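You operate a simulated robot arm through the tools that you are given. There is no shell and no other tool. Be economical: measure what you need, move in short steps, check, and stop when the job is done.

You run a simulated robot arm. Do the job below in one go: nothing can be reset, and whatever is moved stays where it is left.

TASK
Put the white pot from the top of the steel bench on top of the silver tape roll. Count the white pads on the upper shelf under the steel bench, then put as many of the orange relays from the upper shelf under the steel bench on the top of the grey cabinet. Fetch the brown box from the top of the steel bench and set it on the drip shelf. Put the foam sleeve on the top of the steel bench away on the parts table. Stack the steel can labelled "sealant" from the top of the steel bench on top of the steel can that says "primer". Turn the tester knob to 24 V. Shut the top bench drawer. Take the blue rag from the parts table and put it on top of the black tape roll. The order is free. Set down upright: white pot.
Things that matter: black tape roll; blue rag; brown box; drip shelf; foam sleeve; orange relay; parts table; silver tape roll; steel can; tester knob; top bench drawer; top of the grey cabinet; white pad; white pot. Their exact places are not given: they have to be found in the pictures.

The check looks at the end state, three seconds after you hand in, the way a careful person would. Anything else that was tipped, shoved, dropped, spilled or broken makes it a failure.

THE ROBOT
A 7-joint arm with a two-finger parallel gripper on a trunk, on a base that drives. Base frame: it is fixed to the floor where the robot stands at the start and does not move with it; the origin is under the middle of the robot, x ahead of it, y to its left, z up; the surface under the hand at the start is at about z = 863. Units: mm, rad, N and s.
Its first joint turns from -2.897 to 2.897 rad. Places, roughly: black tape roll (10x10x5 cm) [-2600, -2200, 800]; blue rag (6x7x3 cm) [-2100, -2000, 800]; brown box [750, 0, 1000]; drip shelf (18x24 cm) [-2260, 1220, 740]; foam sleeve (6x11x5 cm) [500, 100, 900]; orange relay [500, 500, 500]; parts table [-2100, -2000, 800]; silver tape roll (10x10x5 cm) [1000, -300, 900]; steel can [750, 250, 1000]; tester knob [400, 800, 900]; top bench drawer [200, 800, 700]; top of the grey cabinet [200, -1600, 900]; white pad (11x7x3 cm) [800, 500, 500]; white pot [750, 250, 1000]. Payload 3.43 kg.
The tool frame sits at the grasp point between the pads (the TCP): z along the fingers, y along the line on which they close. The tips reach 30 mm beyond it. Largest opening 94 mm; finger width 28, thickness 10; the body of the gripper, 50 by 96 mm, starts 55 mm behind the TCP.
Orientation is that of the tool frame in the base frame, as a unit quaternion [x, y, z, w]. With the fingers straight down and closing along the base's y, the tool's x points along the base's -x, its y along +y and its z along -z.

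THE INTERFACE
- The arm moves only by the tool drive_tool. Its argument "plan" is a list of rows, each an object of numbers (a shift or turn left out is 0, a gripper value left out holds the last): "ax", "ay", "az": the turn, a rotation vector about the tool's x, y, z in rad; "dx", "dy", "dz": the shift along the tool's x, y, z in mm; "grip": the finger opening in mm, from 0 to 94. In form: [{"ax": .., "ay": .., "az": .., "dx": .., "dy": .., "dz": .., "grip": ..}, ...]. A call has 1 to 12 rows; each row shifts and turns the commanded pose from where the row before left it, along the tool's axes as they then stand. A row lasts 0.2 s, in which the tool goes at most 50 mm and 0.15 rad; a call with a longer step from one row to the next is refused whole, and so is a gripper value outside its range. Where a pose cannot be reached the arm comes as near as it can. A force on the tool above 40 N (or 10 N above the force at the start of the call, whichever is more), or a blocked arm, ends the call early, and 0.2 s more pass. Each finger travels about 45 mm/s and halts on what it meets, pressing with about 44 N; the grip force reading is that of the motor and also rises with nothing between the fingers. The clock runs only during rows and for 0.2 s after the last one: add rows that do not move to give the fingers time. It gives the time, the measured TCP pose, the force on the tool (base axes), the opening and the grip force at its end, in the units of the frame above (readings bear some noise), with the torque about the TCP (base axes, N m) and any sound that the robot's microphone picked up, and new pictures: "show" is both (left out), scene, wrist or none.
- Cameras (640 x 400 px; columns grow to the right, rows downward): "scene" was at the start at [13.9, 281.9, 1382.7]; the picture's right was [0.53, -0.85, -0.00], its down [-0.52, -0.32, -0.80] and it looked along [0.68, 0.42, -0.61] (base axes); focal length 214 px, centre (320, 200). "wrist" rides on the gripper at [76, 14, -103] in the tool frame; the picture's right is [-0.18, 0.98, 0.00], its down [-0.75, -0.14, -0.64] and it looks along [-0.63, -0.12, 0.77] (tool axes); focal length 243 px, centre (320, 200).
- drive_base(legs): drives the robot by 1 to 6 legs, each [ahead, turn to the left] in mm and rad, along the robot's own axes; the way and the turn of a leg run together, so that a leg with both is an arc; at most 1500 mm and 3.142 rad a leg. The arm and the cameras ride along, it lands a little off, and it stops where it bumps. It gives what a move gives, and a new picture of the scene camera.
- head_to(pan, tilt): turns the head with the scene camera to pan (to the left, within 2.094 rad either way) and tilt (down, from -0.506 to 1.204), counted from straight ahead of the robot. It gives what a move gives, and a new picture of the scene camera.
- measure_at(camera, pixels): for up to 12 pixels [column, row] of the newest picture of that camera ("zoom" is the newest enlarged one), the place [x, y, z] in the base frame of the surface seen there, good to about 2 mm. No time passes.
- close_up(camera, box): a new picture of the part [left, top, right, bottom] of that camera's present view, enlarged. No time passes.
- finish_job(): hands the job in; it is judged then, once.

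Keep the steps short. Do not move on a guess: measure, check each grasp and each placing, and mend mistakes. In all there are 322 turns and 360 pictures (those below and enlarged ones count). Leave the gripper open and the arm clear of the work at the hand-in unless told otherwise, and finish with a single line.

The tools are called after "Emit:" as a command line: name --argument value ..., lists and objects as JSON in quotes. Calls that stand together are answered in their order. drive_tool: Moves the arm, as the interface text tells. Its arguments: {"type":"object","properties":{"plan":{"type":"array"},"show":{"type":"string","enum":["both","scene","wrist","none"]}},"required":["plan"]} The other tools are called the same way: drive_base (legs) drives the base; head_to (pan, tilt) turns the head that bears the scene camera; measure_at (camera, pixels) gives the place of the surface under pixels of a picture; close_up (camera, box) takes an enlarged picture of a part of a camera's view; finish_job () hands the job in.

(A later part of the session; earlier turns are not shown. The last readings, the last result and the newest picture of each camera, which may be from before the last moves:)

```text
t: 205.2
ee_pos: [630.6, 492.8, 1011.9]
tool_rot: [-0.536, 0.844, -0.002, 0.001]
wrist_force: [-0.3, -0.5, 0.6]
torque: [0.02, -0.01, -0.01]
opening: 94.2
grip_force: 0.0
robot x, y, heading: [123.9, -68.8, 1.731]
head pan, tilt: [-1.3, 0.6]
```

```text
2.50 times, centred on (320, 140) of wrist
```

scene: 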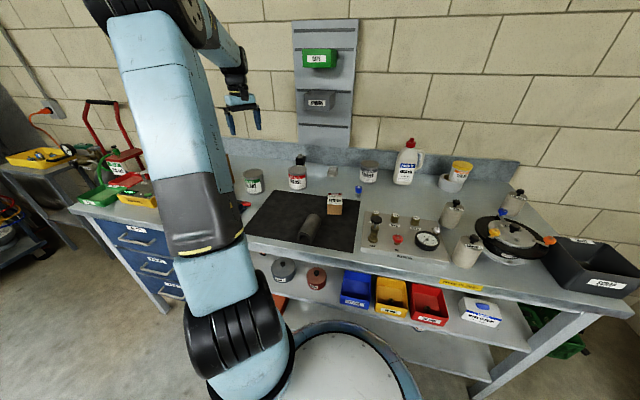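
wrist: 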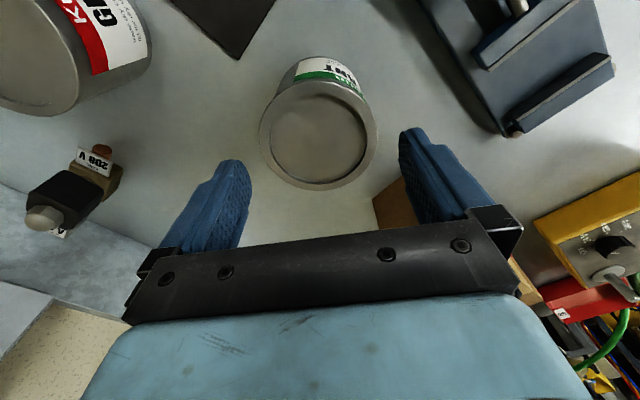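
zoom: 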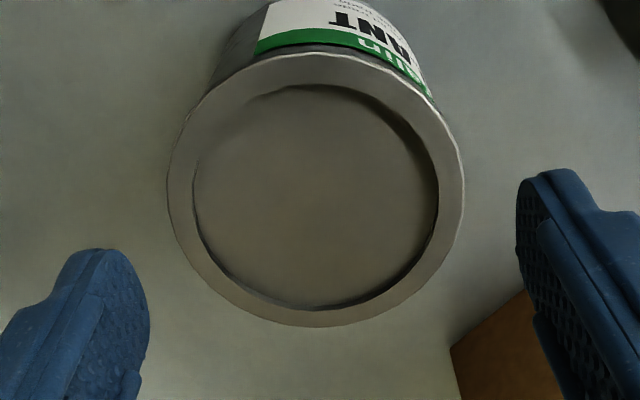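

Emit:
drive_tool --plan '[{"dy": -1.3, "dz": 25}, {"dz": 20}, {}]' --show "wrist"

Emit:
close_up --camera "wrist" --box '[200, 100, 440, 260]'

```text
t: 206.0
ee_pos: [631.2, 494.8, 966.6]
tool_rot: [-0.536, 0.844, -0.002, 0.001]
wrist_force: [0.2, -0.9, -0.3]
torque: [0.03, -0.01, 0.01]
opening: 94.1
grip_force: 0.1
robot x, y, heading: [130.9, -68.7, 1.732]
head pan, tilt: [-1.3, 0.6]
```

wrist: 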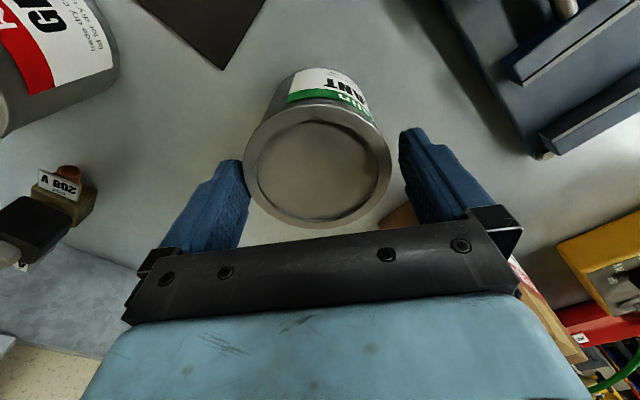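

```text
2.50 times, centred on (320, 180) of wrist
```

zoom: 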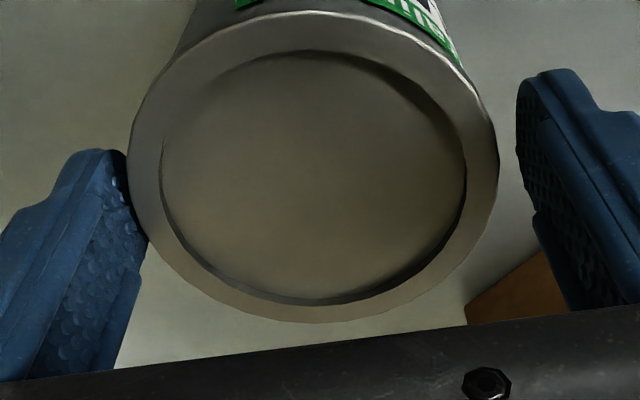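

Emit:
drive_tool --plan '[{"dy": -2}, {"dz": 12}, {"dz": 12}, {"dz": 10}, {}]' --show "wrist"

```text
t: 207.2
ee_pos: [632.6, 493.0, 932.9]
tool_rot: [-0.536, 0.844, -0.001, 0.001]
wrist_force: [0.4, -1.3, -0.3]
torque: [-0.02, -0.02, 0.0]
opening: 94.2
grip_force: 0.1
robot x, y, heading: [129.8, -68.1, 1.732]
head pan, tilt: [-1.3, 0.6]
```

wrist: 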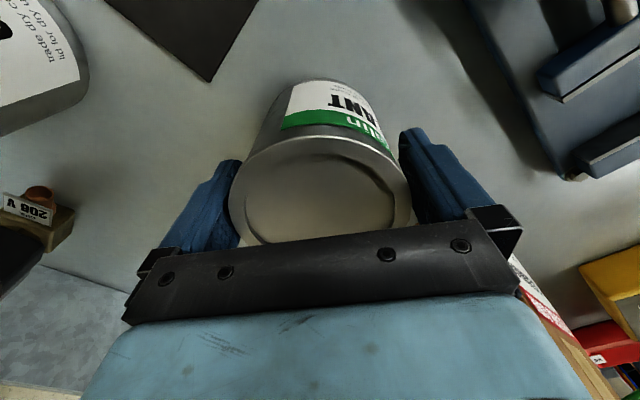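

Fingers straddle the can with no contact force. Close and lift a little.

Emit:
drive_tool --plan '[{"grip": 75}, {"grip": 75}, {"grip": 75}, {}, {"dz": -15}, {"dz": -40}, {"dz": -45}, {"dz": -45}, {"dz": -45}, {}]' --show "both"

```text
t: 209.4
ee_pos: [632.1, 491.9, 1124.0]
tool_rot: [-0.536, 0.844, -0.002, 0.002]
wrist_force: [0.0, 0.3, -3.7]
torque: [-0.07, 0.03, 0.01]
opening: 87.8
grip_force: 44.1
robot x, y, heading: [127.2, -68.6, 1.729]
head pan, tilt: [-1.3, 0.6]
```

scene: 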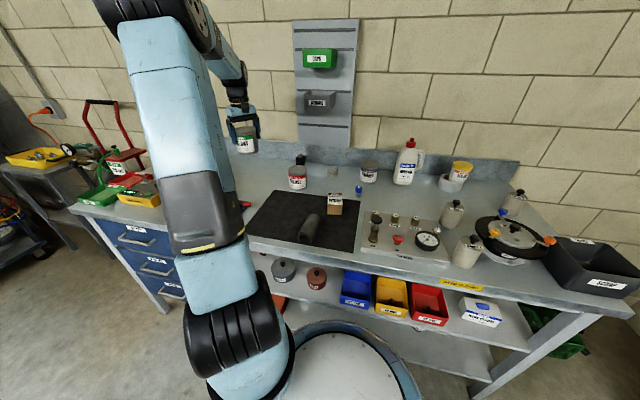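
wrist: 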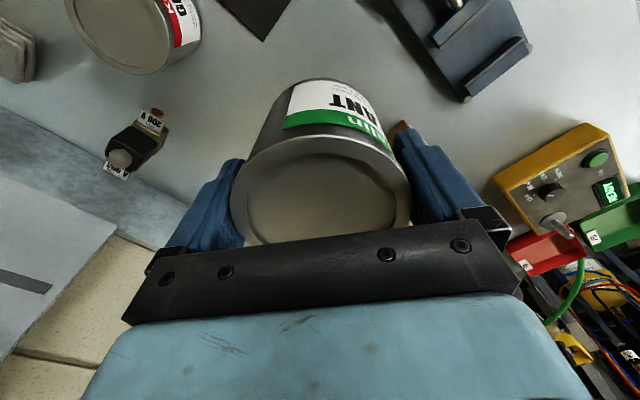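

Emit:
close_up --camera "scene" --box '[340, 145, 400, 195]'

```text
8.00 times, centred on (370, 170) of scene
```

zoom: 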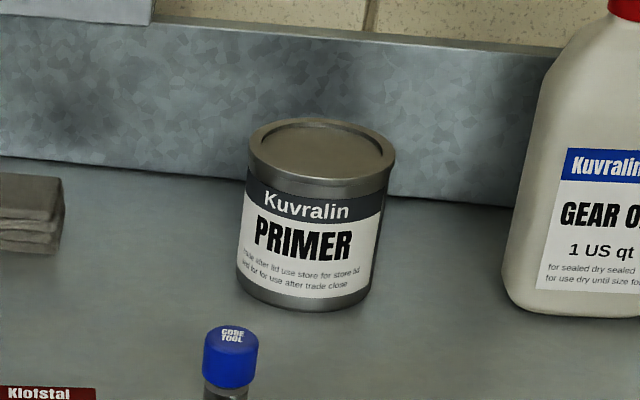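

Emit:
measure_at --camera "zoom" --pixels '[[252, 152], [392, 156], [322, 182], [280, 172], [365, 175], [322, 122], [322, 152], [290, 125], [355, 128]]'

```text
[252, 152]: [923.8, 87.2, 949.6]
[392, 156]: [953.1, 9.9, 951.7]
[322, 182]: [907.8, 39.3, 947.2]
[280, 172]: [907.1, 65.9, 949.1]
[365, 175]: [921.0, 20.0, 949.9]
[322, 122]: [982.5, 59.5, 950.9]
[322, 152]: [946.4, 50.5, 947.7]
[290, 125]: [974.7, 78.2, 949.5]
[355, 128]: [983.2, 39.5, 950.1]
```

Emit:
drive_tool --plan '[{"dx": 22.2, "dy": -39.2, "dz": 2}, {"dx": 22.2, "dy": -39.2, "dz": 4}, {"dx": 22.2, "dy": -39.2, "dz": 4}, {"dx": 22.2, "dy": -39.2, "dz": 4}, {"dx": 22.2, "dy": -39.2, "dz": 4}, {"dx": 22.2, "dy": -39.2, "dz": 4}, {"dx": 22.2, "dy": -39.2, "dz": 4}, {"dx": 22.2, "dy": -39.2, "dz": 4}, {"dx": 22.2, "dy": -39.2, "dz": 4}, {"dx": 22.2, "dy": -39.2, "dz": 4}, {"dx": 22.2, "dy": -39.2, "dz": 4}, {"dx": 22.2, "dy": -39.2, "dz": 4}]' --show "both"

```text
t: 212.0
ee_pos: [945.4, 52.8, 1080.3]
tool_rot: [-0.537, 0.844, -0.002, 0.001]
wrist_force: [1.0, 1.3, -3.6]
torque: [-0.05, -0.02, -0.03]
opening: 88.3
grip_force: 43.9
robot x, y, heading: [128.9, -69.4, 1.734]
head pan, tilt: [-1.3, 0.6]
```

scene: 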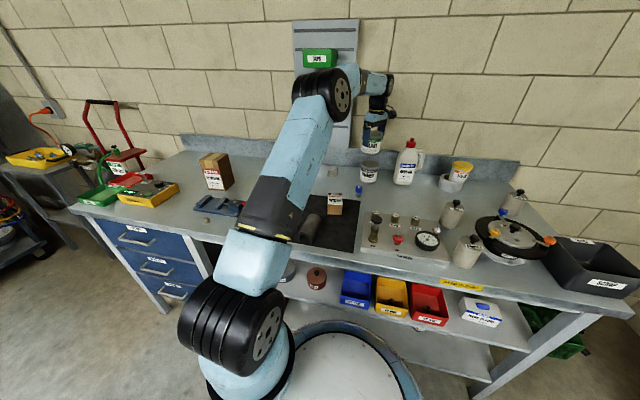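
wrist: 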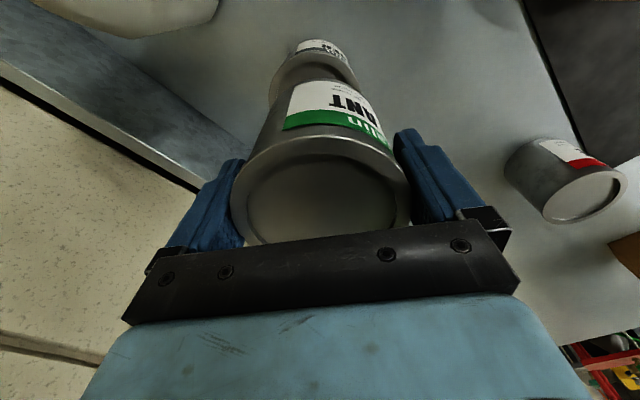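

Emit:
drive_tool --plan '[{"dz": 20}, {"dz": 20}, {}]' --show "wrist"

Emit:
close_up --camera "wrist" --box '[220, 30, 420, 160]'

Emit:
close_up --camera "scene" --box '[330, 100, 410, 190]'

```text
t: 212.8
ee_pos: [945.8, 51.8, 1037.2]
tool_rot: [-0.536, 0.844, -0.001, 0.001]
wrist_force: [-0.1, 0.2, -4.9]
torque: [0.0, 0.02, 0.0]
opening: 88.0
grip_force: 43.8
robot x, y, heading: [128.1, -71.3, 1.732]
head pan, tilt: [-1.3, 0.6]
```

wrist: 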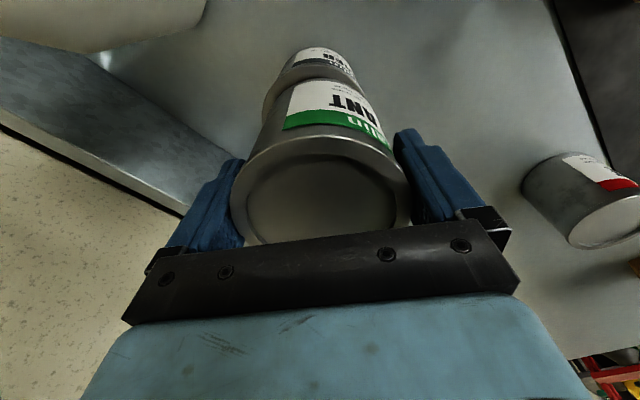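

```text
3.08 times, centred on (320, 95) of wrist
```

zoom: 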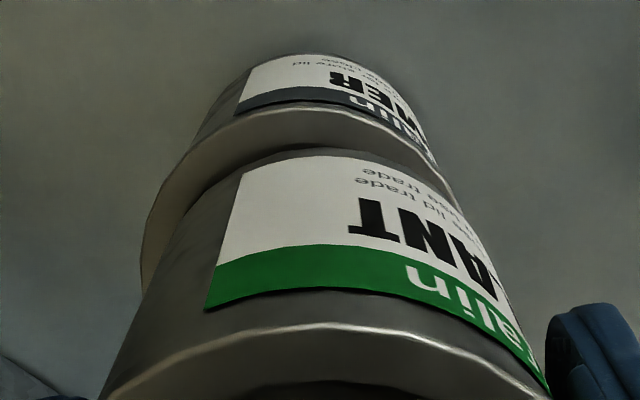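

```text
4.44 times, centred on (370, 145) of scene
```

zoom: 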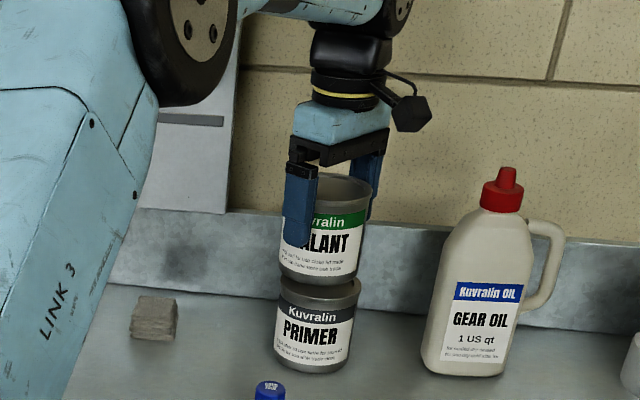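

Emit:
drive_tool --plan '[{"dx": 1.5, "dy": -2, "dz": 5}, {"dz": 3}, {"dz": 2}, {"dz": 2}, {}]' --show "none"

```text
t: 214.0
ee_pos: [945.6, 50.2, 1027.0]
tool_rot: [-0.536, 0.844, -0.001, 0.0]
wrist_force: [-0.1, 0.6, -5.1]
torque: [-0.06, -0.02, -0.02]
opening: 88.1
grip_force: 44.4
robot x, y, heading: [130.6, -68.9, 1.733]
head pan, tilt: [-1.3, 0.6]
```

Emit:
drive_tool --plan '[{"dz": 2}, {"dz": 1}, {}]' --show "none"

```text
t: 214.8
ee_pos: [945.0, 49.2, 1024.3]
tool_rot: [-0.536, 0.844, -0.002, 0.002]
wrist_force: [-0.6, 1.1, 11.0]
torque: [0.12, 0.56, -0.12]
opening: 88.2
grip_force: 43.9
robot x, y, heading: [128.2, -68.2, 1.733]
head pan, tilt: [-1.3, 0.6]
```

Contact felt. Release slowly and rise.

Emit:
drive_tool --plan '[{"dz": -1}, {"grip": 90}, {"grip": 92}, {"grip": 94}, {"grip": 94}, {}]' --show "wrist"

Emit:
close_up --camera "scene" --box '[330, 100, 410, 190]'

```text
t: 216.2
ee_pos: [946.2, 49.1, 1024.0]
tool_rot: [-0.536, 0.844, -0.002, 0.001]
wrist_force: [-0.6, 0.3, 0.5]
torque: [-0.01, 0.0, 0.02]
opening: 94.2
grip_force: 0.0
robot x, y, heading: [129.0, -70.4, 1.73]
head pan, tilt: [-1.3, 0.6]
```

wrist: 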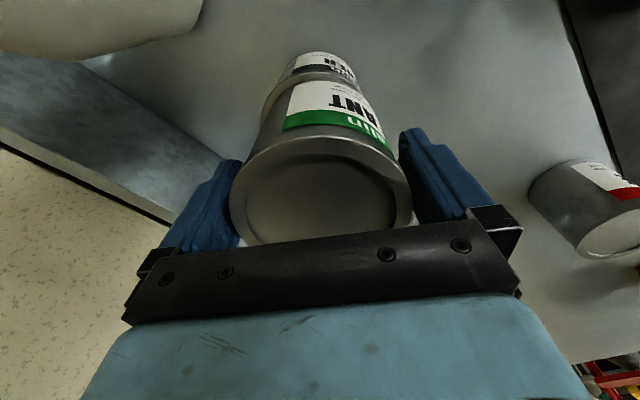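

```text
4.44 times, centred on (370, 145) of scene
```

zoom: 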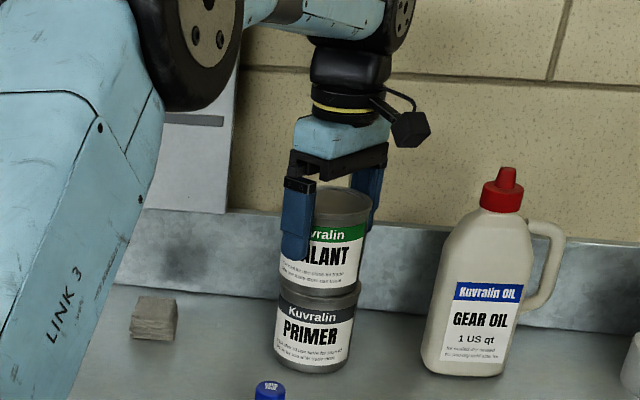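

Emit:
drive_tool --plan '[{"dz": -8}, {"dz": -12}, {"dz": -15}, {"dz": -15}, {"dz": -8}, {}]' --show "both"

```text
t: 217.6
ee_pos: [944.9, 50.2, 1083.7]
tool_rot: [-0.536, 0.844, -0.001, 0.002]
wrist_force: [-0.3, 0.1, 0.3]
torque: [0.02, 0.01, -0.03]
opening: 94.0
grip_force: 0.1
robot x, y, heading: [129.9, -74.2, 1.733]
head pan, tilt: [-1.3, 0.6]
```

scene: 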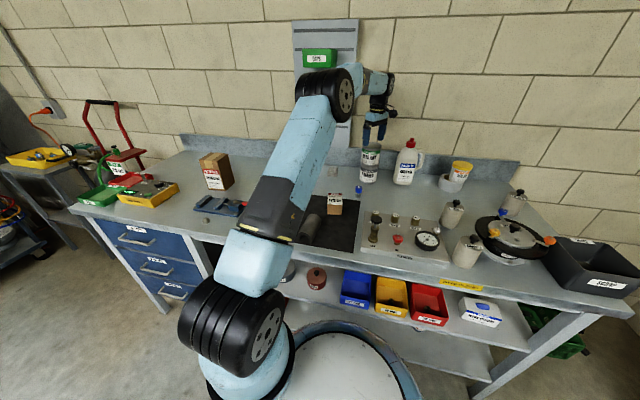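
wrist: 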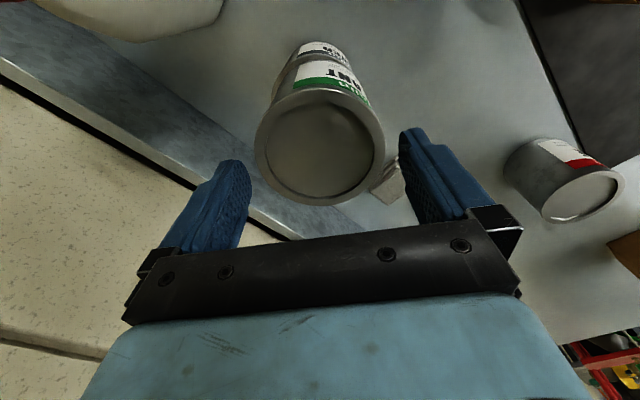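

Emit:
drive_tool --plan '[{"dx": 10.4, "dy": 41.7}, {"dx": 10.4, "dy": 41.7}, {"dx": 10.4, "dy": 41.7}, {"dx": 10.4, "dy": 41.7}, {"dx": 10.4, "dy": 41.7}, {"dx": 10.4, "dy": 41.7}, {"dx": 10.4, "dy": 41.7}, {}]' --show "wrist"

Emit:
close_up --camera "wrist" --box '[220, 40, 420, 190]'

```text
t: 219.4
ee_pos: [649.8, 107.3, 1081.3]
tool_rot: [-0.536, 0.844, -0.002, 0.001]
wrist_force: [0.2, 0.4, -0.1]
torque: [0.0, 0.01, 0.01]
opening: 94.1
grip_force: 0.1
robot x, y, heading: [126.9, -67.6, 1.735]
head pan, tilt: [-1.3, 0.6]
```

wrist: 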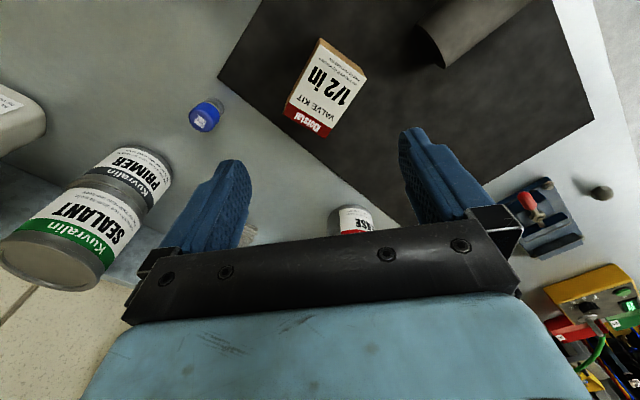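

```text
2.67 times, centred on (320, 115) of wrist
```

zoom: 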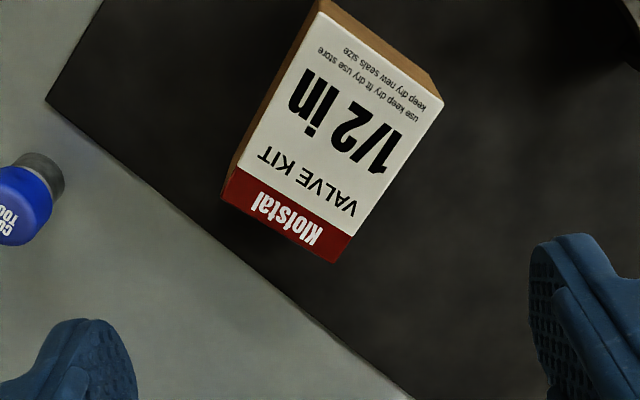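

Emit:
measure_at --camera "zoom" --pixels '[[322, 12], [440, 103], [337, 258], [226, 183], [330, 140], [540, 30]]'

```text
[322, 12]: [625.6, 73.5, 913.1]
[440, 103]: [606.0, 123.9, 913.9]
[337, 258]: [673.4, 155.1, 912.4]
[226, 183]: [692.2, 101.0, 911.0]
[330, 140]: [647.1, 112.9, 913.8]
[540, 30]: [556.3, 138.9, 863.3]
```

Emit:
drive_tool --plan '[{"az": 0.149}, {"az": 0.149}, {"az": 0.149}, {"az": 0.149}, {"az": 0.149}, {"dz": 40}, {"dz": 40}, {}]' --show "wrist"

```text
t: 221.2
ee_pos: [649.7, 107.9, 1000.5]
tool_rot: [-0.192, 0.981, -0.001, 0.002]
wrist_force: [0.4, -0.4, -0.2]
torque: [-0.01, -0.03, -0.01]
opening: 94.0
grip_force: 0.1
robot x, y, heading: [128.6, -69.7, 1.732]
head pan, tilt: [-1.3, 0.6]
```

wrist: 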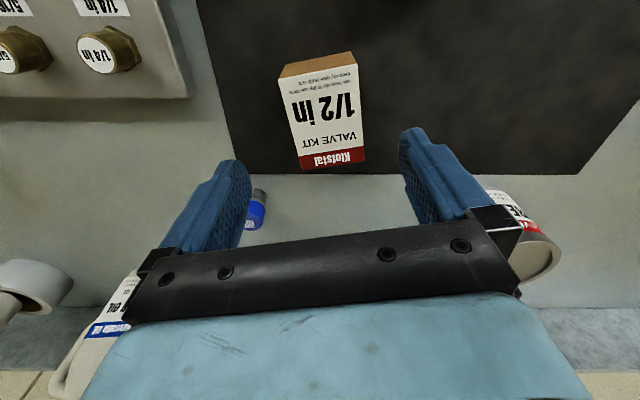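

Emit:
drive_tool --plan '[{"dy": 4.5, "dz": 40}, {"dz": 40}, {"dz": 22}, {}, {"grip": 40}, {"grip": 40}, {"grip": 40}, {"grip": 40}, {"grip": 40}, {}]' --show "wrist"

```text
t: 223.4
ee_pos: [649.6, 113.0, 898.9]
tool_rot: [-0.191, 0.982, -0.001, 0.002]
wrist_force: [0.1, -1.5, -0.2]
torque: [0.0, -0.04, -0.08]
opening: 61.8
grip_force: 43.9
robot x, y, heading: [129.7, -66.9, 1.728]
head pan, tilt: [-1.3, 0.6]
```

wrist: 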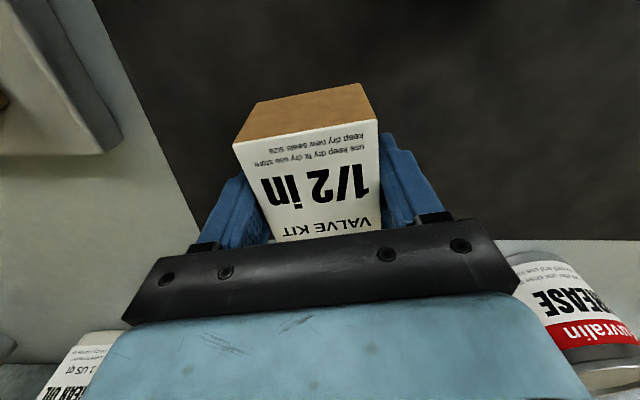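

Box gripped. Lift it.

Emit:
drive_tool --plan '[{"dz": -20}, {"dz": -45}, {"dz": -45}, {"dz": -45}, {"dz": -45}, {"dz": -45}, {}]' --show "wrist"

Emit:
close_up --camera "scene" --box '[430, 140, 490, 200]'

```text
t: 225.0
ee_pos: [648.2, 111.7, 1142.4]
tool_rot: [-0.192, 0.981, 0.0, 0.001]
wrist_force: [0.6, -0.3, -1.8]
torque: [0.03, 0.06, 0.02]
opening: 61.8
grip_force: 44.1
robot x, y, heading: [128.0, -70.3, 1.732]
head pan, tilt: [-1.3, 0.6]
```

wrist: 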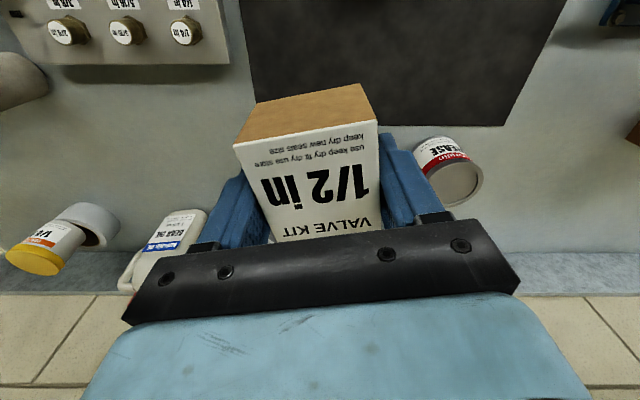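

```text
6.67 times, centred on (460, 170) of scene
```

zoom: 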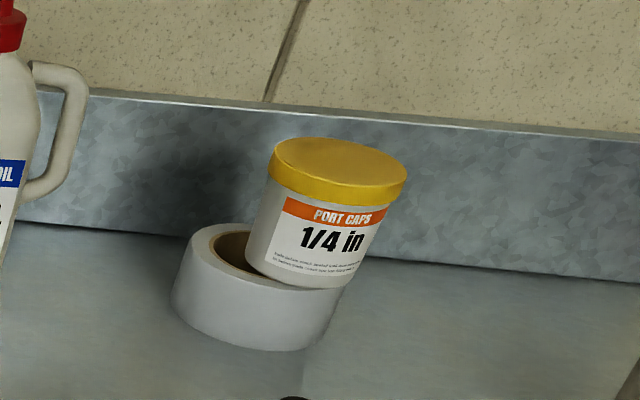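

Emit:
measure_at --camera "zoom" --pixels '[[290, 155], [338, 165], [395, 170], [340, 145], [330, 178], [215, 240], [300, 320]]'

```text
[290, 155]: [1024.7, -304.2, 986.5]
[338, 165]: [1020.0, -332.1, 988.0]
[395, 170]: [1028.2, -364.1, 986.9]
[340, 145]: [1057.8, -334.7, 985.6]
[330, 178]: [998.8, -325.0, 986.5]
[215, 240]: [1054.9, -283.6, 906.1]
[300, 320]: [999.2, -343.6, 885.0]
```

Pot is level and stable. Now drive with the box toward the drip shelf, first arcing away from the bench.

Emit:
drive_base --legs '[[900, 0.35]]'

Emit:
head_to --pan 0.5 --tilt 0.5

```text
t: 226.0
ee_pos: [642.7, 125.7, 1144.4]
tool_rot: [-0.19, 0.982, -0.001, 0.003]
wrist_force: [-0.7, 0.9, -2.7]
torque: [-0.02, 0.0, 0.02]
opening: 62.0
grip_force: 44.2
robot x, y, heading: [127.7, -50.4, 1.737]
head pan, tilt: [-1.3, 0.6]
stopped in leg 1: the robot was blocked; the commanded pose is now the measured one
```

scene: 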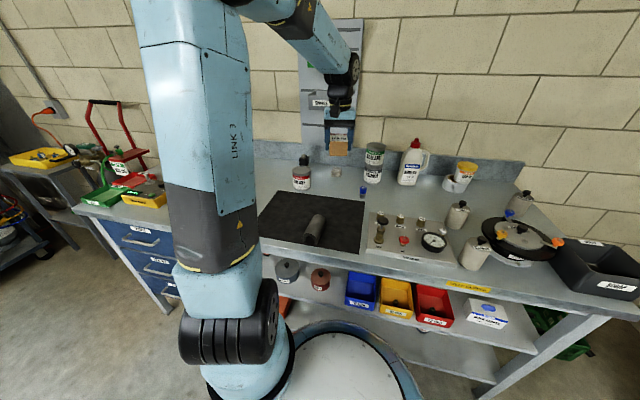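

```text
t: 227.8
ee_pos: [643.6, 127.1, 1146.2]
tool_rot: [-0.19, 0.982, -0.002, 0.003]
wrist_force: [-0.4, -0.5, -2.6]
torque: [0.03, -0.02, 0.04]
opening: 61.8
grip_force: 43.9
robot x, y, heading: [127.7, -50.3, 1.739]
head pan, tilt: [0.499, 0.499]
```

scene: 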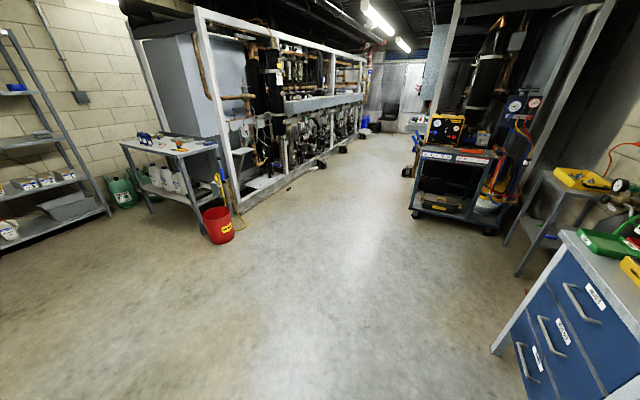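

Emit:
drive_base --legs '[[350, 0]]'

```text
t: 230.1
ee_pos: [586.2, 479.7, 1145.6]
tool_rot: [-0.188, 0.982, -0.001, 0.002]
wrist_force: [0.4, 0.3, -2.1]
torque: [0.0, 0.0, -0.03]
opening: 62.2
grip_force: 44.0
robot x, y, heading: [70.3, 303.1, 1.736]
head pan, tilt: [0.499, 0.499]
```

scene: 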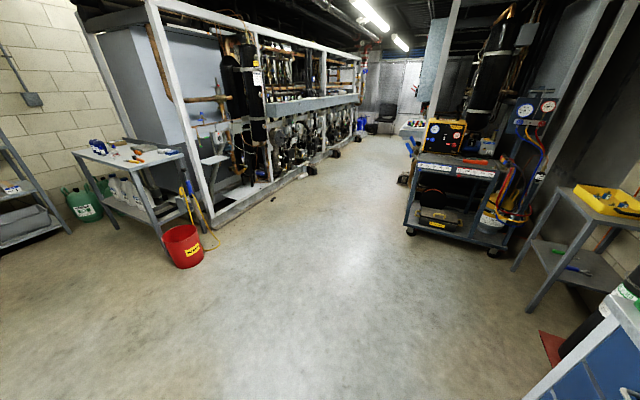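

Emit:
drive_base --legs '[[400, 0.12], [300, 0.3]]'

```text
t: 234.3
ee_pos: [260.0, 1334.5, 1145.0]
tool_rot: [-0.384, 0.923, -0.001, 0.002]
wrist_force: [-0.9, -0.5, -2.3]
torque: [0.02, 0.0, 0.0]
opening: 61.9
grip_force: 43.6
robot x, y, heading: [-138.6, 971.9, 2.141]
head pan, tilt: [0.499, 0.499]
```

scene: 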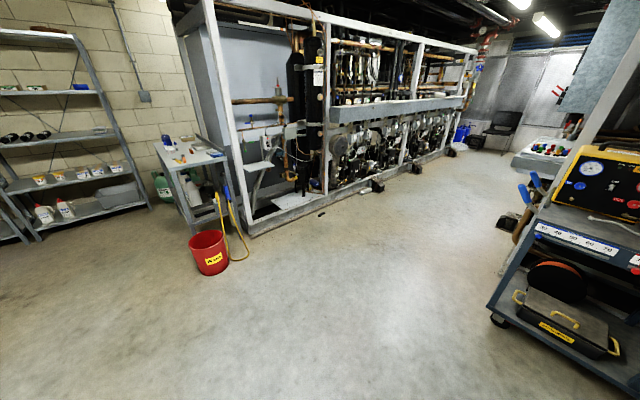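

Emit:
close_up --camera "scene" --box '[190, 90, 350, 250]'

Emit:
measure_at --camera "scene" --pixels '[[257, 168], [265, 166], [250, 170], [252, 236], [300, 213], [340, 200], [322, 214], [235, 100], [290, 135], [268, 182]]'

```text
2.50 times, centred on (270, 170) of scene
```

zoom: 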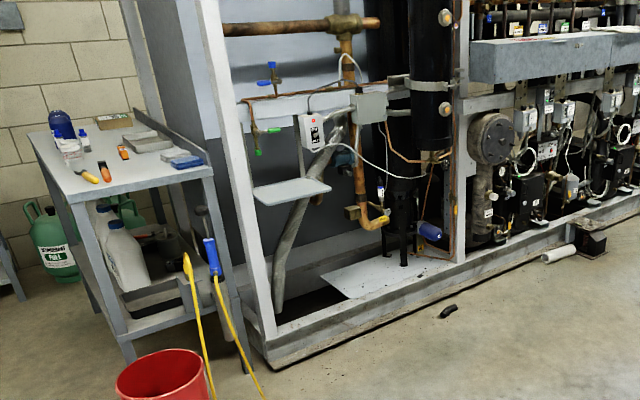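

```text
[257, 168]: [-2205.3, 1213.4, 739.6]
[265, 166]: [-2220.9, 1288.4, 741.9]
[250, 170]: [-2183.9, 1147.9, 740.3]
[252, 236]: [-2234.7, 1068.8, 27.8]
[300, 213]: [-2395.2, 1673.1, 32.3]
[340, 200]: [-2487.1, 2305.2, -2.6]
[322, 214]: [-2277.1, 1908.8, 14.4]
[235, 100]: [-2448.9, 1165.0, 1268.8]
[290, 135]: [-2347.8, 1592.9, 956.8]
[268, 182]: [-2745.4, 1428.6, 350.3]
```

Emit:
measure_at --camera "zoom" --pixels '[[258, 153], [250, 105], [275, 128], [268, 68], [310, 130], [258, 195], [328, 187], [308, 180], [265, 205], [254, 188], [275, 95], [340, 110]]'

```text
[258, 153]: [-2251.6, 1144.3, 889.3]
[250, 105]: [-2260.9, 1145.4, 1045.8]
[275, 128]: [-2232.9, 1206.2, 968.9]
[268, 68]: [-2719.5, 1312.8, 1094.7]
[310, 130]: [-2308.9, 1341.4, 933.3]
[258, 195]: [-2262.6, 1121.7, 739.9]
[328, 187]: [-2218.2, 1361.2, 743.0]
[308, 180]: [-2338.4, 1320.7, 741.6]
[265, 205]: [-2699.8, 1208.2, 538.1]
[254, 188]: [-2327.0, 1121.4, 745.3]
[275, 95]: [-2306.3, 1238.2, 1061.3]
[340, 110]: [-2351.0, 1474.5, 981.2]
```

Bring the held box to the robot's front before driving on.

Emit:
drive_tool --plan '[{"dx": 30.8, "dy": 36.8}, {"dx": 30.8, "dy": 36.8}, {"dx": 30.8, "dy": 36.8}, {"dx": 30.8, "dy": 36.8}, {"dx": 30.8, "dy": 36.8}, {"dx": 30.8, "dy": 36.8}, {"dx": 30.8, "dy": 36.8}, {"dx": 30.8, "dy": 36.8}, {"dx": 30.8, "dy": 36.8}, {"dx": 30.8, "dy": 36.8}, {"dx": 30.8, "dy": 36.8}, {"dx": 30.8, "dy": 36.8}]' --show "none"

Emit:
drive_base --legs '[[0, 0.65]]'

```text
t: 236.9
ee_pos: [-314.2, 1384.5, 1140.7]
tool_rot: [-0.384, 0.923, -0.001, 0.003]
wrist_force: [1.0, 0.7, -2.0]
torque: [0.0, 0.03, -0.04]
opening: 62.2
grip_force: 44.5
robot x, y, heading: [-139.5, 975.2, 2.139]
head pan, tilt: [0.499, 0.499]
```

```text
t: 239.3
ee_pos: [-510.6, 1187.8, 1142.9]
tool_rot: [-0.659, 0.753, 0.0, 0.004]
wrist_force: [2.7, 8.9, -8.2]
torque: [-0.48, 0.22, -0.07]
opening: 62.0
grip_force: 44.3
robot x, y, heading: [-126.1, 956.0, 2.664]
head pan, tilt: [0.499, 0.499]
```

scene: 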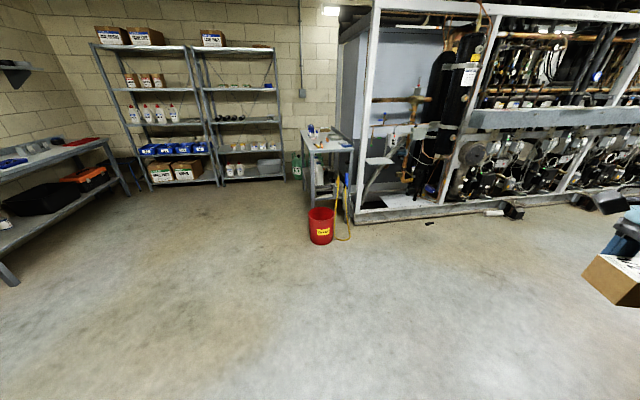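

Emit:
drive_tool --plan '[{}, {}]' --show "wrist"

```text
t: 239.9
ee_pos: [-509.1, 1189.3, 1142.3]
tool_rot: [-0.657, 0.754, 0.001, 0.004]
wrist_force: [0.4, -0.8, -3.1]
torque: [0.0, 0.01, -0.03]
opening: 62.2
grip_force: 43.6
robot x, y, heading: [-127.9, 955.1, 2.667]
head pan, tilt: [0.499, 0.499]
```

wrist: 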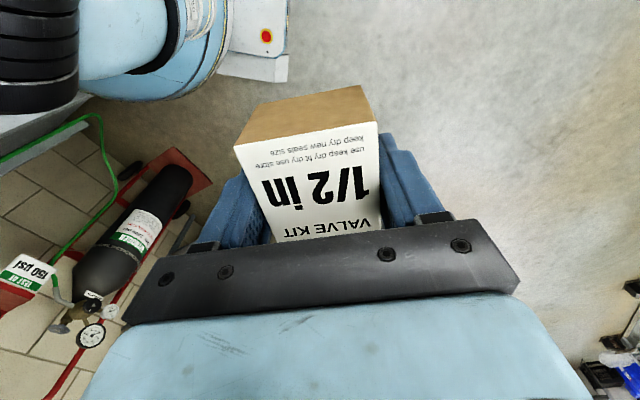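

Emit:
drive_base --legs '[[0, 0.155], [1250, 0]]'

Emit:
head_to --pan 0.1 --tilt 0.6

```text
t: 247.0
ee_pos: [-1726.0, 1526.3, 1142.1]
tool_rot: [0.713, -0.701, -0.001, -0.004]
wrist_force: [0.4, 0.0, -1.5]
torque: [-0.01, -0.03, 0.03]
opening: 61.9
grip_force: 44.5
robot x, y, heading: [-1313.8, 1348.7, 2.818]
head pan, tilt: [0.499, 0.499]
```

scene: 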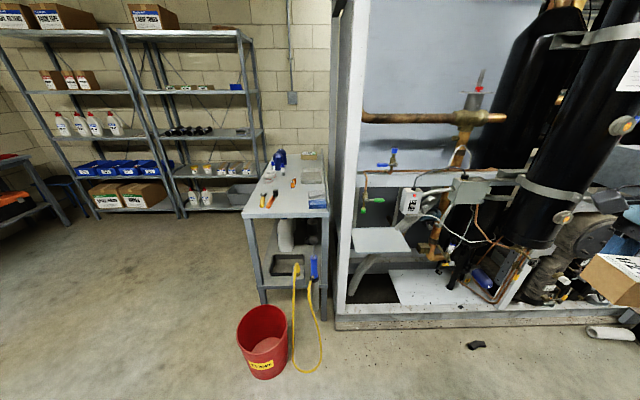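

```text
t: 247.8
ee_pos: [-1726.0, 1525.5, 1142.0]
tool_rot: [0.713, -0.701, -0.001, -0.004]
wrist_force: [0.0, -0.1, -2.6]
torque: [0.01, 0.02, -0.01]
opening: 62.1
grip_force: 44.1
robot x, y, heading: [-1309.0, 1352.0, 2.817]
head pan, tilt: [0.099, 0.6]
```

scene: 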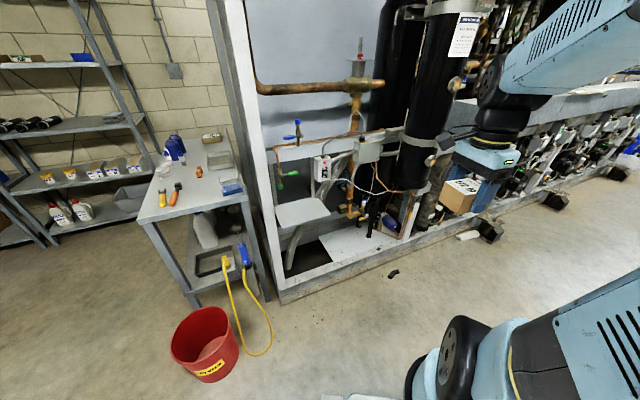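

Good view of the drip shelf at (302,212). Measure its corners and the nearby pipes.

Emit:
close_up --camera "scene" --box '[255, 100, 395, 240]'

Emit:
measure_at --camera "scene" --pixels '[[276, 204], [282, 225], [329, 212], [312, 198], [302, 211], [280, 182], [292, 136], [323, 168], [300, 150], [324, 182], [350, 210], [283, 160]]'

```text
2.86 times, centred on (325, 170) of scene
```

zoom: 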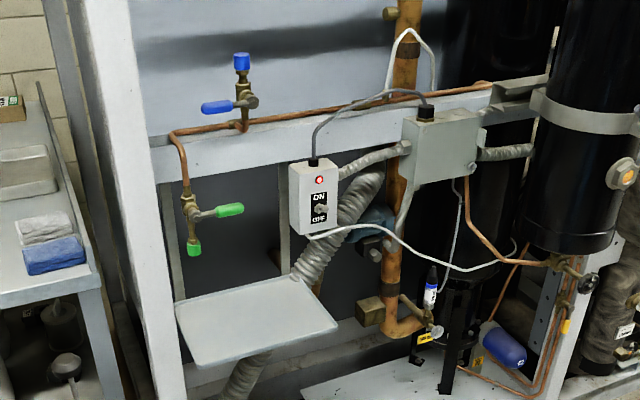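

```text
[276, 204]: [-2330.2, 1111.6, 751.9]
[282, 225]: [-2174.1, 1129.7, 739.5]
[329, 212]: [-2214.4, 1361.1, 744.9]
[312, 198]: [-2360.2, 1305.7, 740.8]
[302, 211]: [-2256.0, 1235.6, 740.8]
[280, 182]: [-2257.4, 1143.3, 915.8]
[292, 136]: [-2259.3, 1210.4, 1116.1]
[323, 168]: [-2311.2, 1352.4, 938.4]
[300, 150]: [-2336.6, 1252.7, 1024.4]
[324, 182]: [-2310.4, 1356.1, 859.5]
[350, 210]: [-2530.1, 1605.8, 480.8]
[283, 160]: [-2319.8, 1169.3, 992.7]
```

Emit:
drive_base --legs '[[0, 0.386]]'

```text
t: 249.5
ee_pos: [-1763.9, 1354.2, 1141.7]
tool_rot: [0.834, -0.551, -0.002, -0.004]
wrist_force: [-0.6, -0.2, -1.9]
torque: [-0.05, 0.0, -0.04]
opening: 62.0
grip_force: 44.0
robot x, y, heading: [-1316.6, 1370.7, -3.085]
head pan, tilt: [0.099, 0.6]
```

scene: 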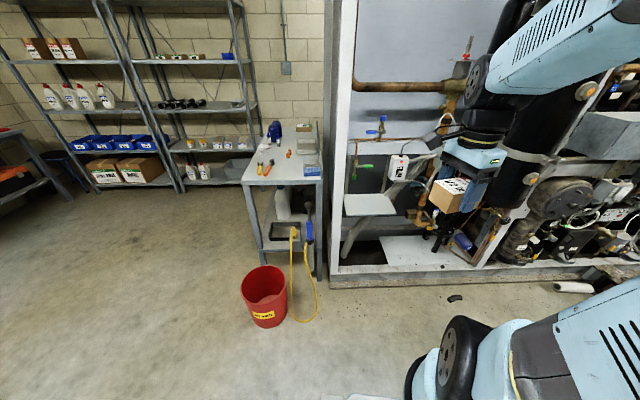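

Emit:
drive_tool --plan '[{"az": -0.134}, {"az": -0.134}, {"az": -0.134}, {"az": -0.134}, {"az": -0.134}, {"az": -0.134}, {"az": -0.134}, {"az": -0.134}, {"az": -0.134}, {"az": -0.134}, {}]' --show "none"

Emit:
drive_base --legs '[[270, 0]]'

```text
t: 251.9
ee_pos: [-1764.5, 1355.2, 1142.5]
tool_rot: [0.996, 0.087, 0.001, -0.003]
wrist_force: [-0.2, 0.2, -2.2]
torque: [-0.02, 0.01, -0.05]
opening: 61.7
grip_force: 44.3
robot x, y, heading: [-1312.8, 1373.6, -3.084]
head pan, tilt: [0.099, 0.6]
```

```text
t: 253.9
ee_pos: [-2037.3, 1339.8, 1143.8]
tool_rot: [0.996, 0.085, 0.001, -0.004]
wrist_force: [-0.5, 0.5, -2.8]
torque: [-0.02, 0.02, -0.02]
opening: 62.0
grip_force: 43.6
robot x, y, heading: [-1583.4, 1355.2, -3.085]
head pan, tilt: [0.099, 0.6]
```

scene: 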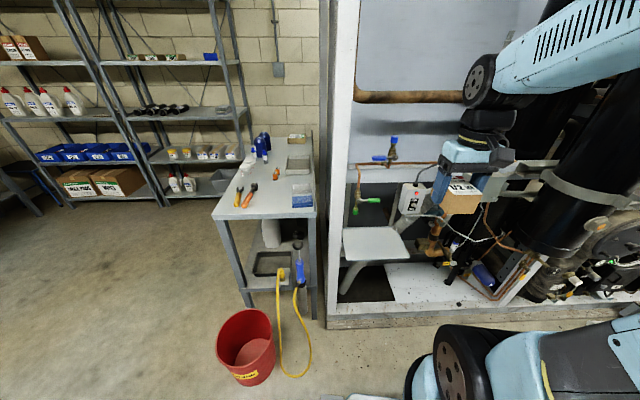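

Emit:
drive_tool --plan '[{"dx": -8.6, "dy": 3.6, "dz": 42.9}, {"dx": -8.6, "dy": 3.6, "dz": 42.9}, {"dx": -8.6, "dy": 3.6, "dz": 42.9}, {"dx": -8.6, "dy": 3.6, "dz": 42.9}, {"dx": -8.6, "dy": 3.6, "dz": 42.9}, {"dx": -8.6, "dy": 3.6, "dz": 42.9}, {"dx": -8.6, "dy": 3.6, "dz": 42.9}, {"dx": -8.6, "dy": 3.6, "dz": 40}, {}]' --show "both"

```text
t: 255.9
ee_pos: [-2104.9, 1300.7, 805.9]
tool_rot: [0.996, 0.085, 0.0, -0.003]
wrist_force: [0.3, -0.1, -1.5]
torque: [0.0, 0.03, 0.0]
opening: 62.0
grip_force: 43.9
out of reach, approached as far as the arm can: row 6
robot x, y, heading: [-1585.2, 1352.2, -3.086]
head pan, tilt: [0.099, 0.6]
```

scene: 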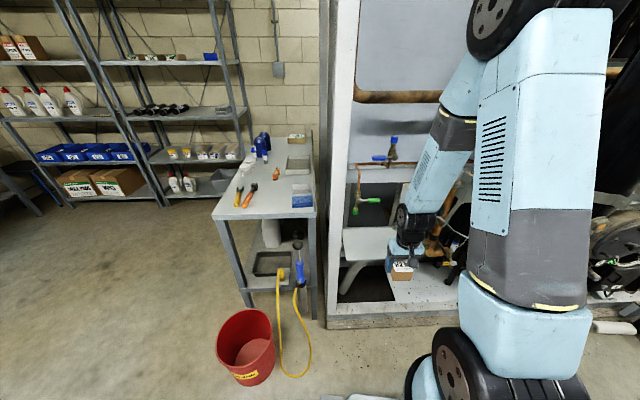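
wrist: 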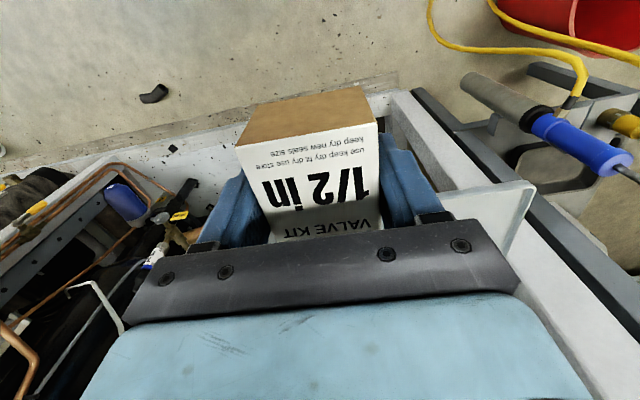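

Emit:
drive_tool --plan '[{"dx": -29, "dy": -3.6}, {"dx": -29, "dy": -3.6}, {"dx": -29, "dy": -3.6}, {}]' --show "scene"

Emit:
close_up --camera "scene" --box '[330, 120, 490, 300]'

```text
t: 256.9
ee_pos: [-2192.4, 1296.0, 805.3]
tool_rot: [0.996, 0.084, 0.0, -0.004]
wrist_force: [-0.1, 0.6, -2.9]
torque: [0.0, 0.01, -0.02]
opening: 62.0
grip_force: 44.2
robot x, y, heading: [-1587.0, 1355.4, -3.085]
head pan, tilt: [0.099, 0.6]
```

scene: 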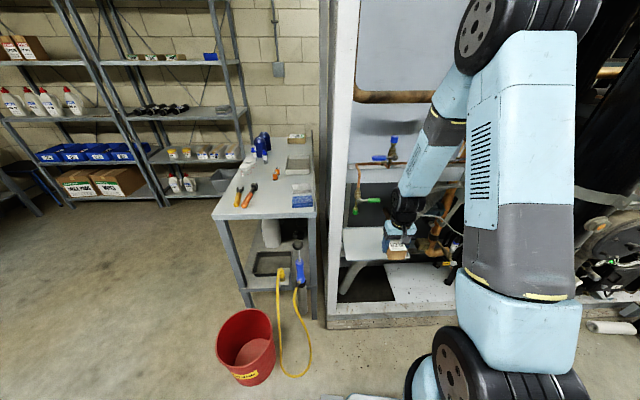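

```text
2.22 times, centred on (410, 210) of scene
```

zoom: 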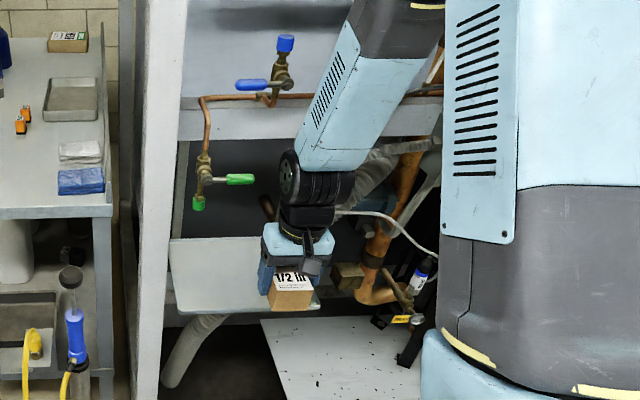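

Emit:
drive_tool --plan '[{"dy": 22}, {"dx": -20}, {"dx": -15}, {}]' --show "both"

Emit:
close_up --camera "scene" --box '[340, 140, 440, 280]'

```text
t: 257.9
ee_pos: [-2222.9, 1270.3, 804.0]
tool_rot: [0.996, 0.085, 0.0, -0.004]
wrist_force: [-1.0, 0.0, -2.6]
torque: [0.01, -0.02, 0.0]
opening: 62.0
grip_force: 43.9
robot x, y, heading: [-1590.0, 1355.3, -3.087]
head pan, tilt: [0.099, 0.6]
```

scene: 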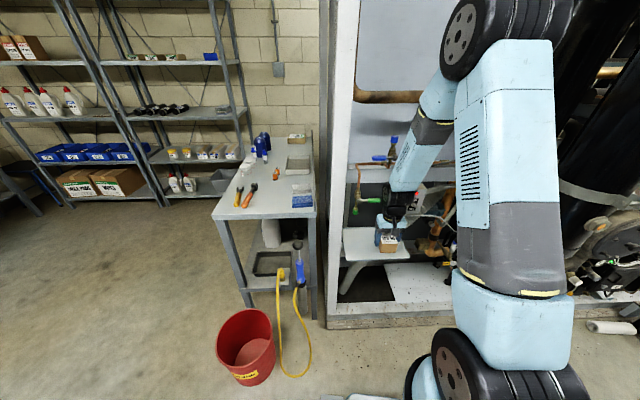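
wrist: 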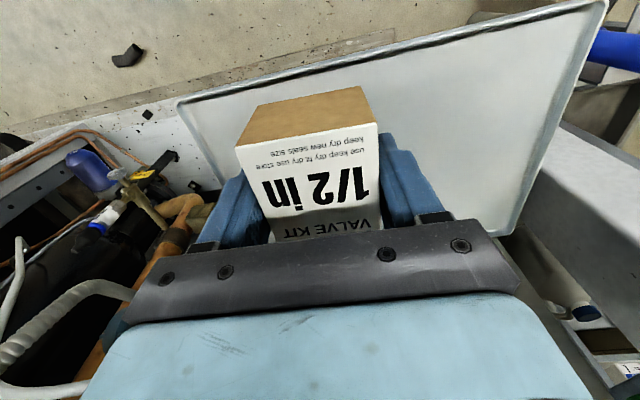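

```text
2.86 times, centred on (390, 210) of scene
```

zoom: 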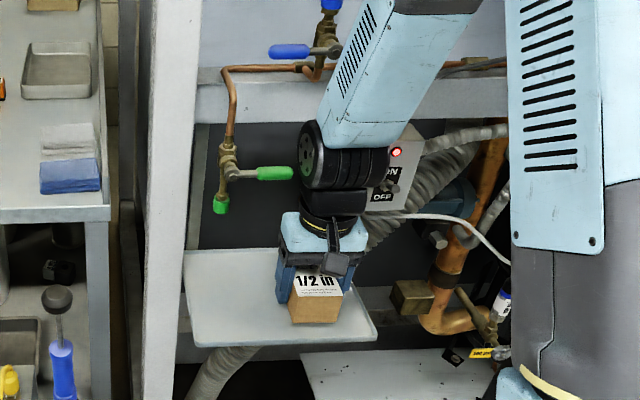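

Emit:
measure_at --camera "zoom" --pixels '[[290, 173], [275, 173], [310, 160], [325, 185], [305, 180], [375, 335], [190, 335], [350, 345], [400, 170], [300, 330]]'

```text
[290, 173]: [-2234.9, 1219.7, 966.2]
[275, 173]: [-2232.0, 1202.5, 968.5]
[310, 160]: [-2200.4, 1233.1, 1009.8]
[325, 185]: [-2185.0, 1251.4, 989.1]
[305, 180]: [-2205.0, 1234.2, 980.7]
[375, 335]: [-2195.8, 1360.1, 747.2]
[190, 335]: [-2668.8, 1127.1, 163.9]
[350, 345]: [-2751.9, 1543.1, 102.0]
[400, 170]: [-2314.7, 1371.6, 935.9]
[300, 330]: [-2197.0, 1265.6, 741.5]
```

Emit:
drive_tool --plan '[{"dy": -8}, {"dx": -12}, {"dx": -12}, {}]' --show "none"

Emit:
close_up --camera "scene" --box '[340, 140, 440, 280]'

Emit:
close_up --camera "wrist" --box '[140, 20, 500, 250]'

```text
t: 258.9
ee_pos: [-2248.8, 1272.4, 803.3]
tool_rot: [0.996, 0.084, 0.001, -0.003]
wrist_force: [0.0, -0.6, -1.6]
torque: [-0.01, 0.0, 0.02]
opening: 62.1
grip_force: 43.8
robot x, y, heading: [-1585.6, 1356.6, -3.085]
head pan, tilt: [0.099, 0.6]
```

```text
2.86 times, centred on (390, 210) of scene
```

zoom: 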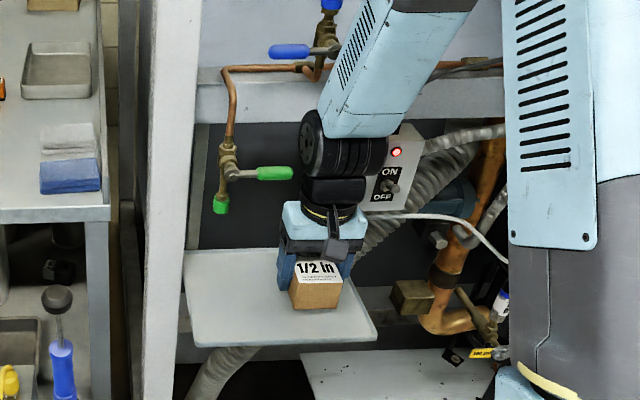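

```text
1.74 times, centred on (320, 135) of wrist
```

zoom: 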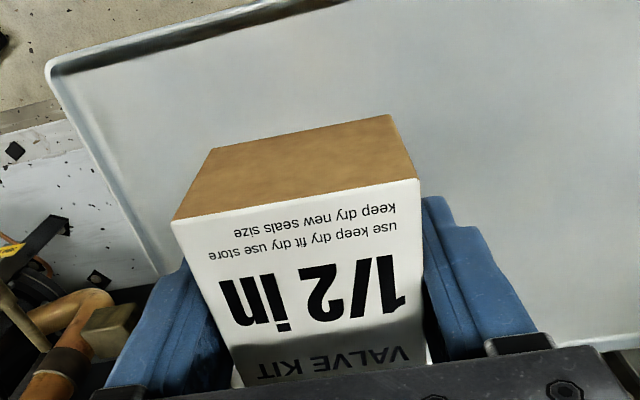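

Emit:
drive_tool --plan '[{"dz": 10}, {"dz": 8}, {"dz": 4}, {}]' --show "none"

Emit:
close_up --camera "scene" --box '[340, 140, 440, 280]'

```text
t: 259.9
ee_pos: [-2248.2, 1274.7, 780.5]
tool_rot: [0.996, 0.084, 0.0, -0.004]
wrist_force: [0.4, -0.3, -2.4]
torque: [-0.01, -0.04, -0.02]
opening: 61.9
grip_force: 43.8
robot x, y, heading: [-1586.9, 1357.9, -3.083]
head pan, tilt: [0.099, 0.6]
```

```text
2.86 times, centred on (390, 210) of scene
```

zoom: 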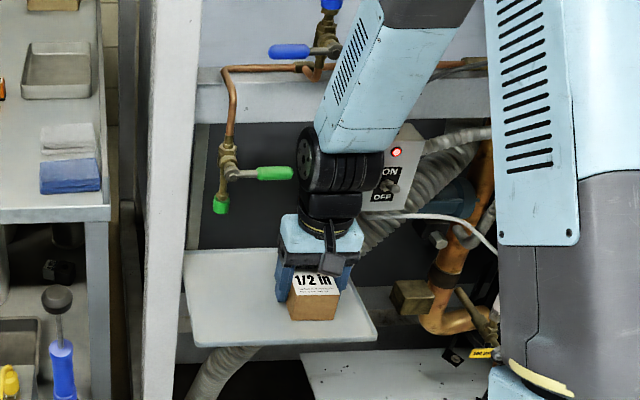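

Emit:
drive_tool --plan '[{"dz": 2}, {"dz": 1.5}, {}, {"grip": 65}, {"grip": 75}, {"grip": 85}, {"grip": 85}, {}]' --show "wrist"

```text
t: 261.7
ee_pos: [-2248.1, 1273.8, 778.7]
tool_rot: [0.996, 0.085, 0.0, -0.004]
wrist_force: [0.0, -0.6, 0.2]
torque: [0.02, 0.0, -0.02]
opening: 85.0
grip_force: 0.1
robot x, y, heading: [-1588.8, 1355.3, -3.089]
head pan, tilt: [0.099, 0.6]
```

wrist: 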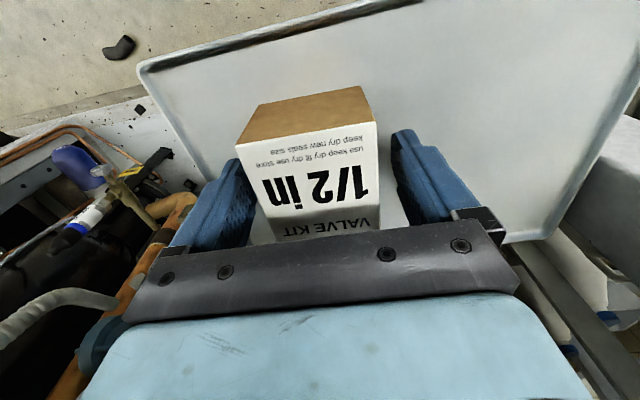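

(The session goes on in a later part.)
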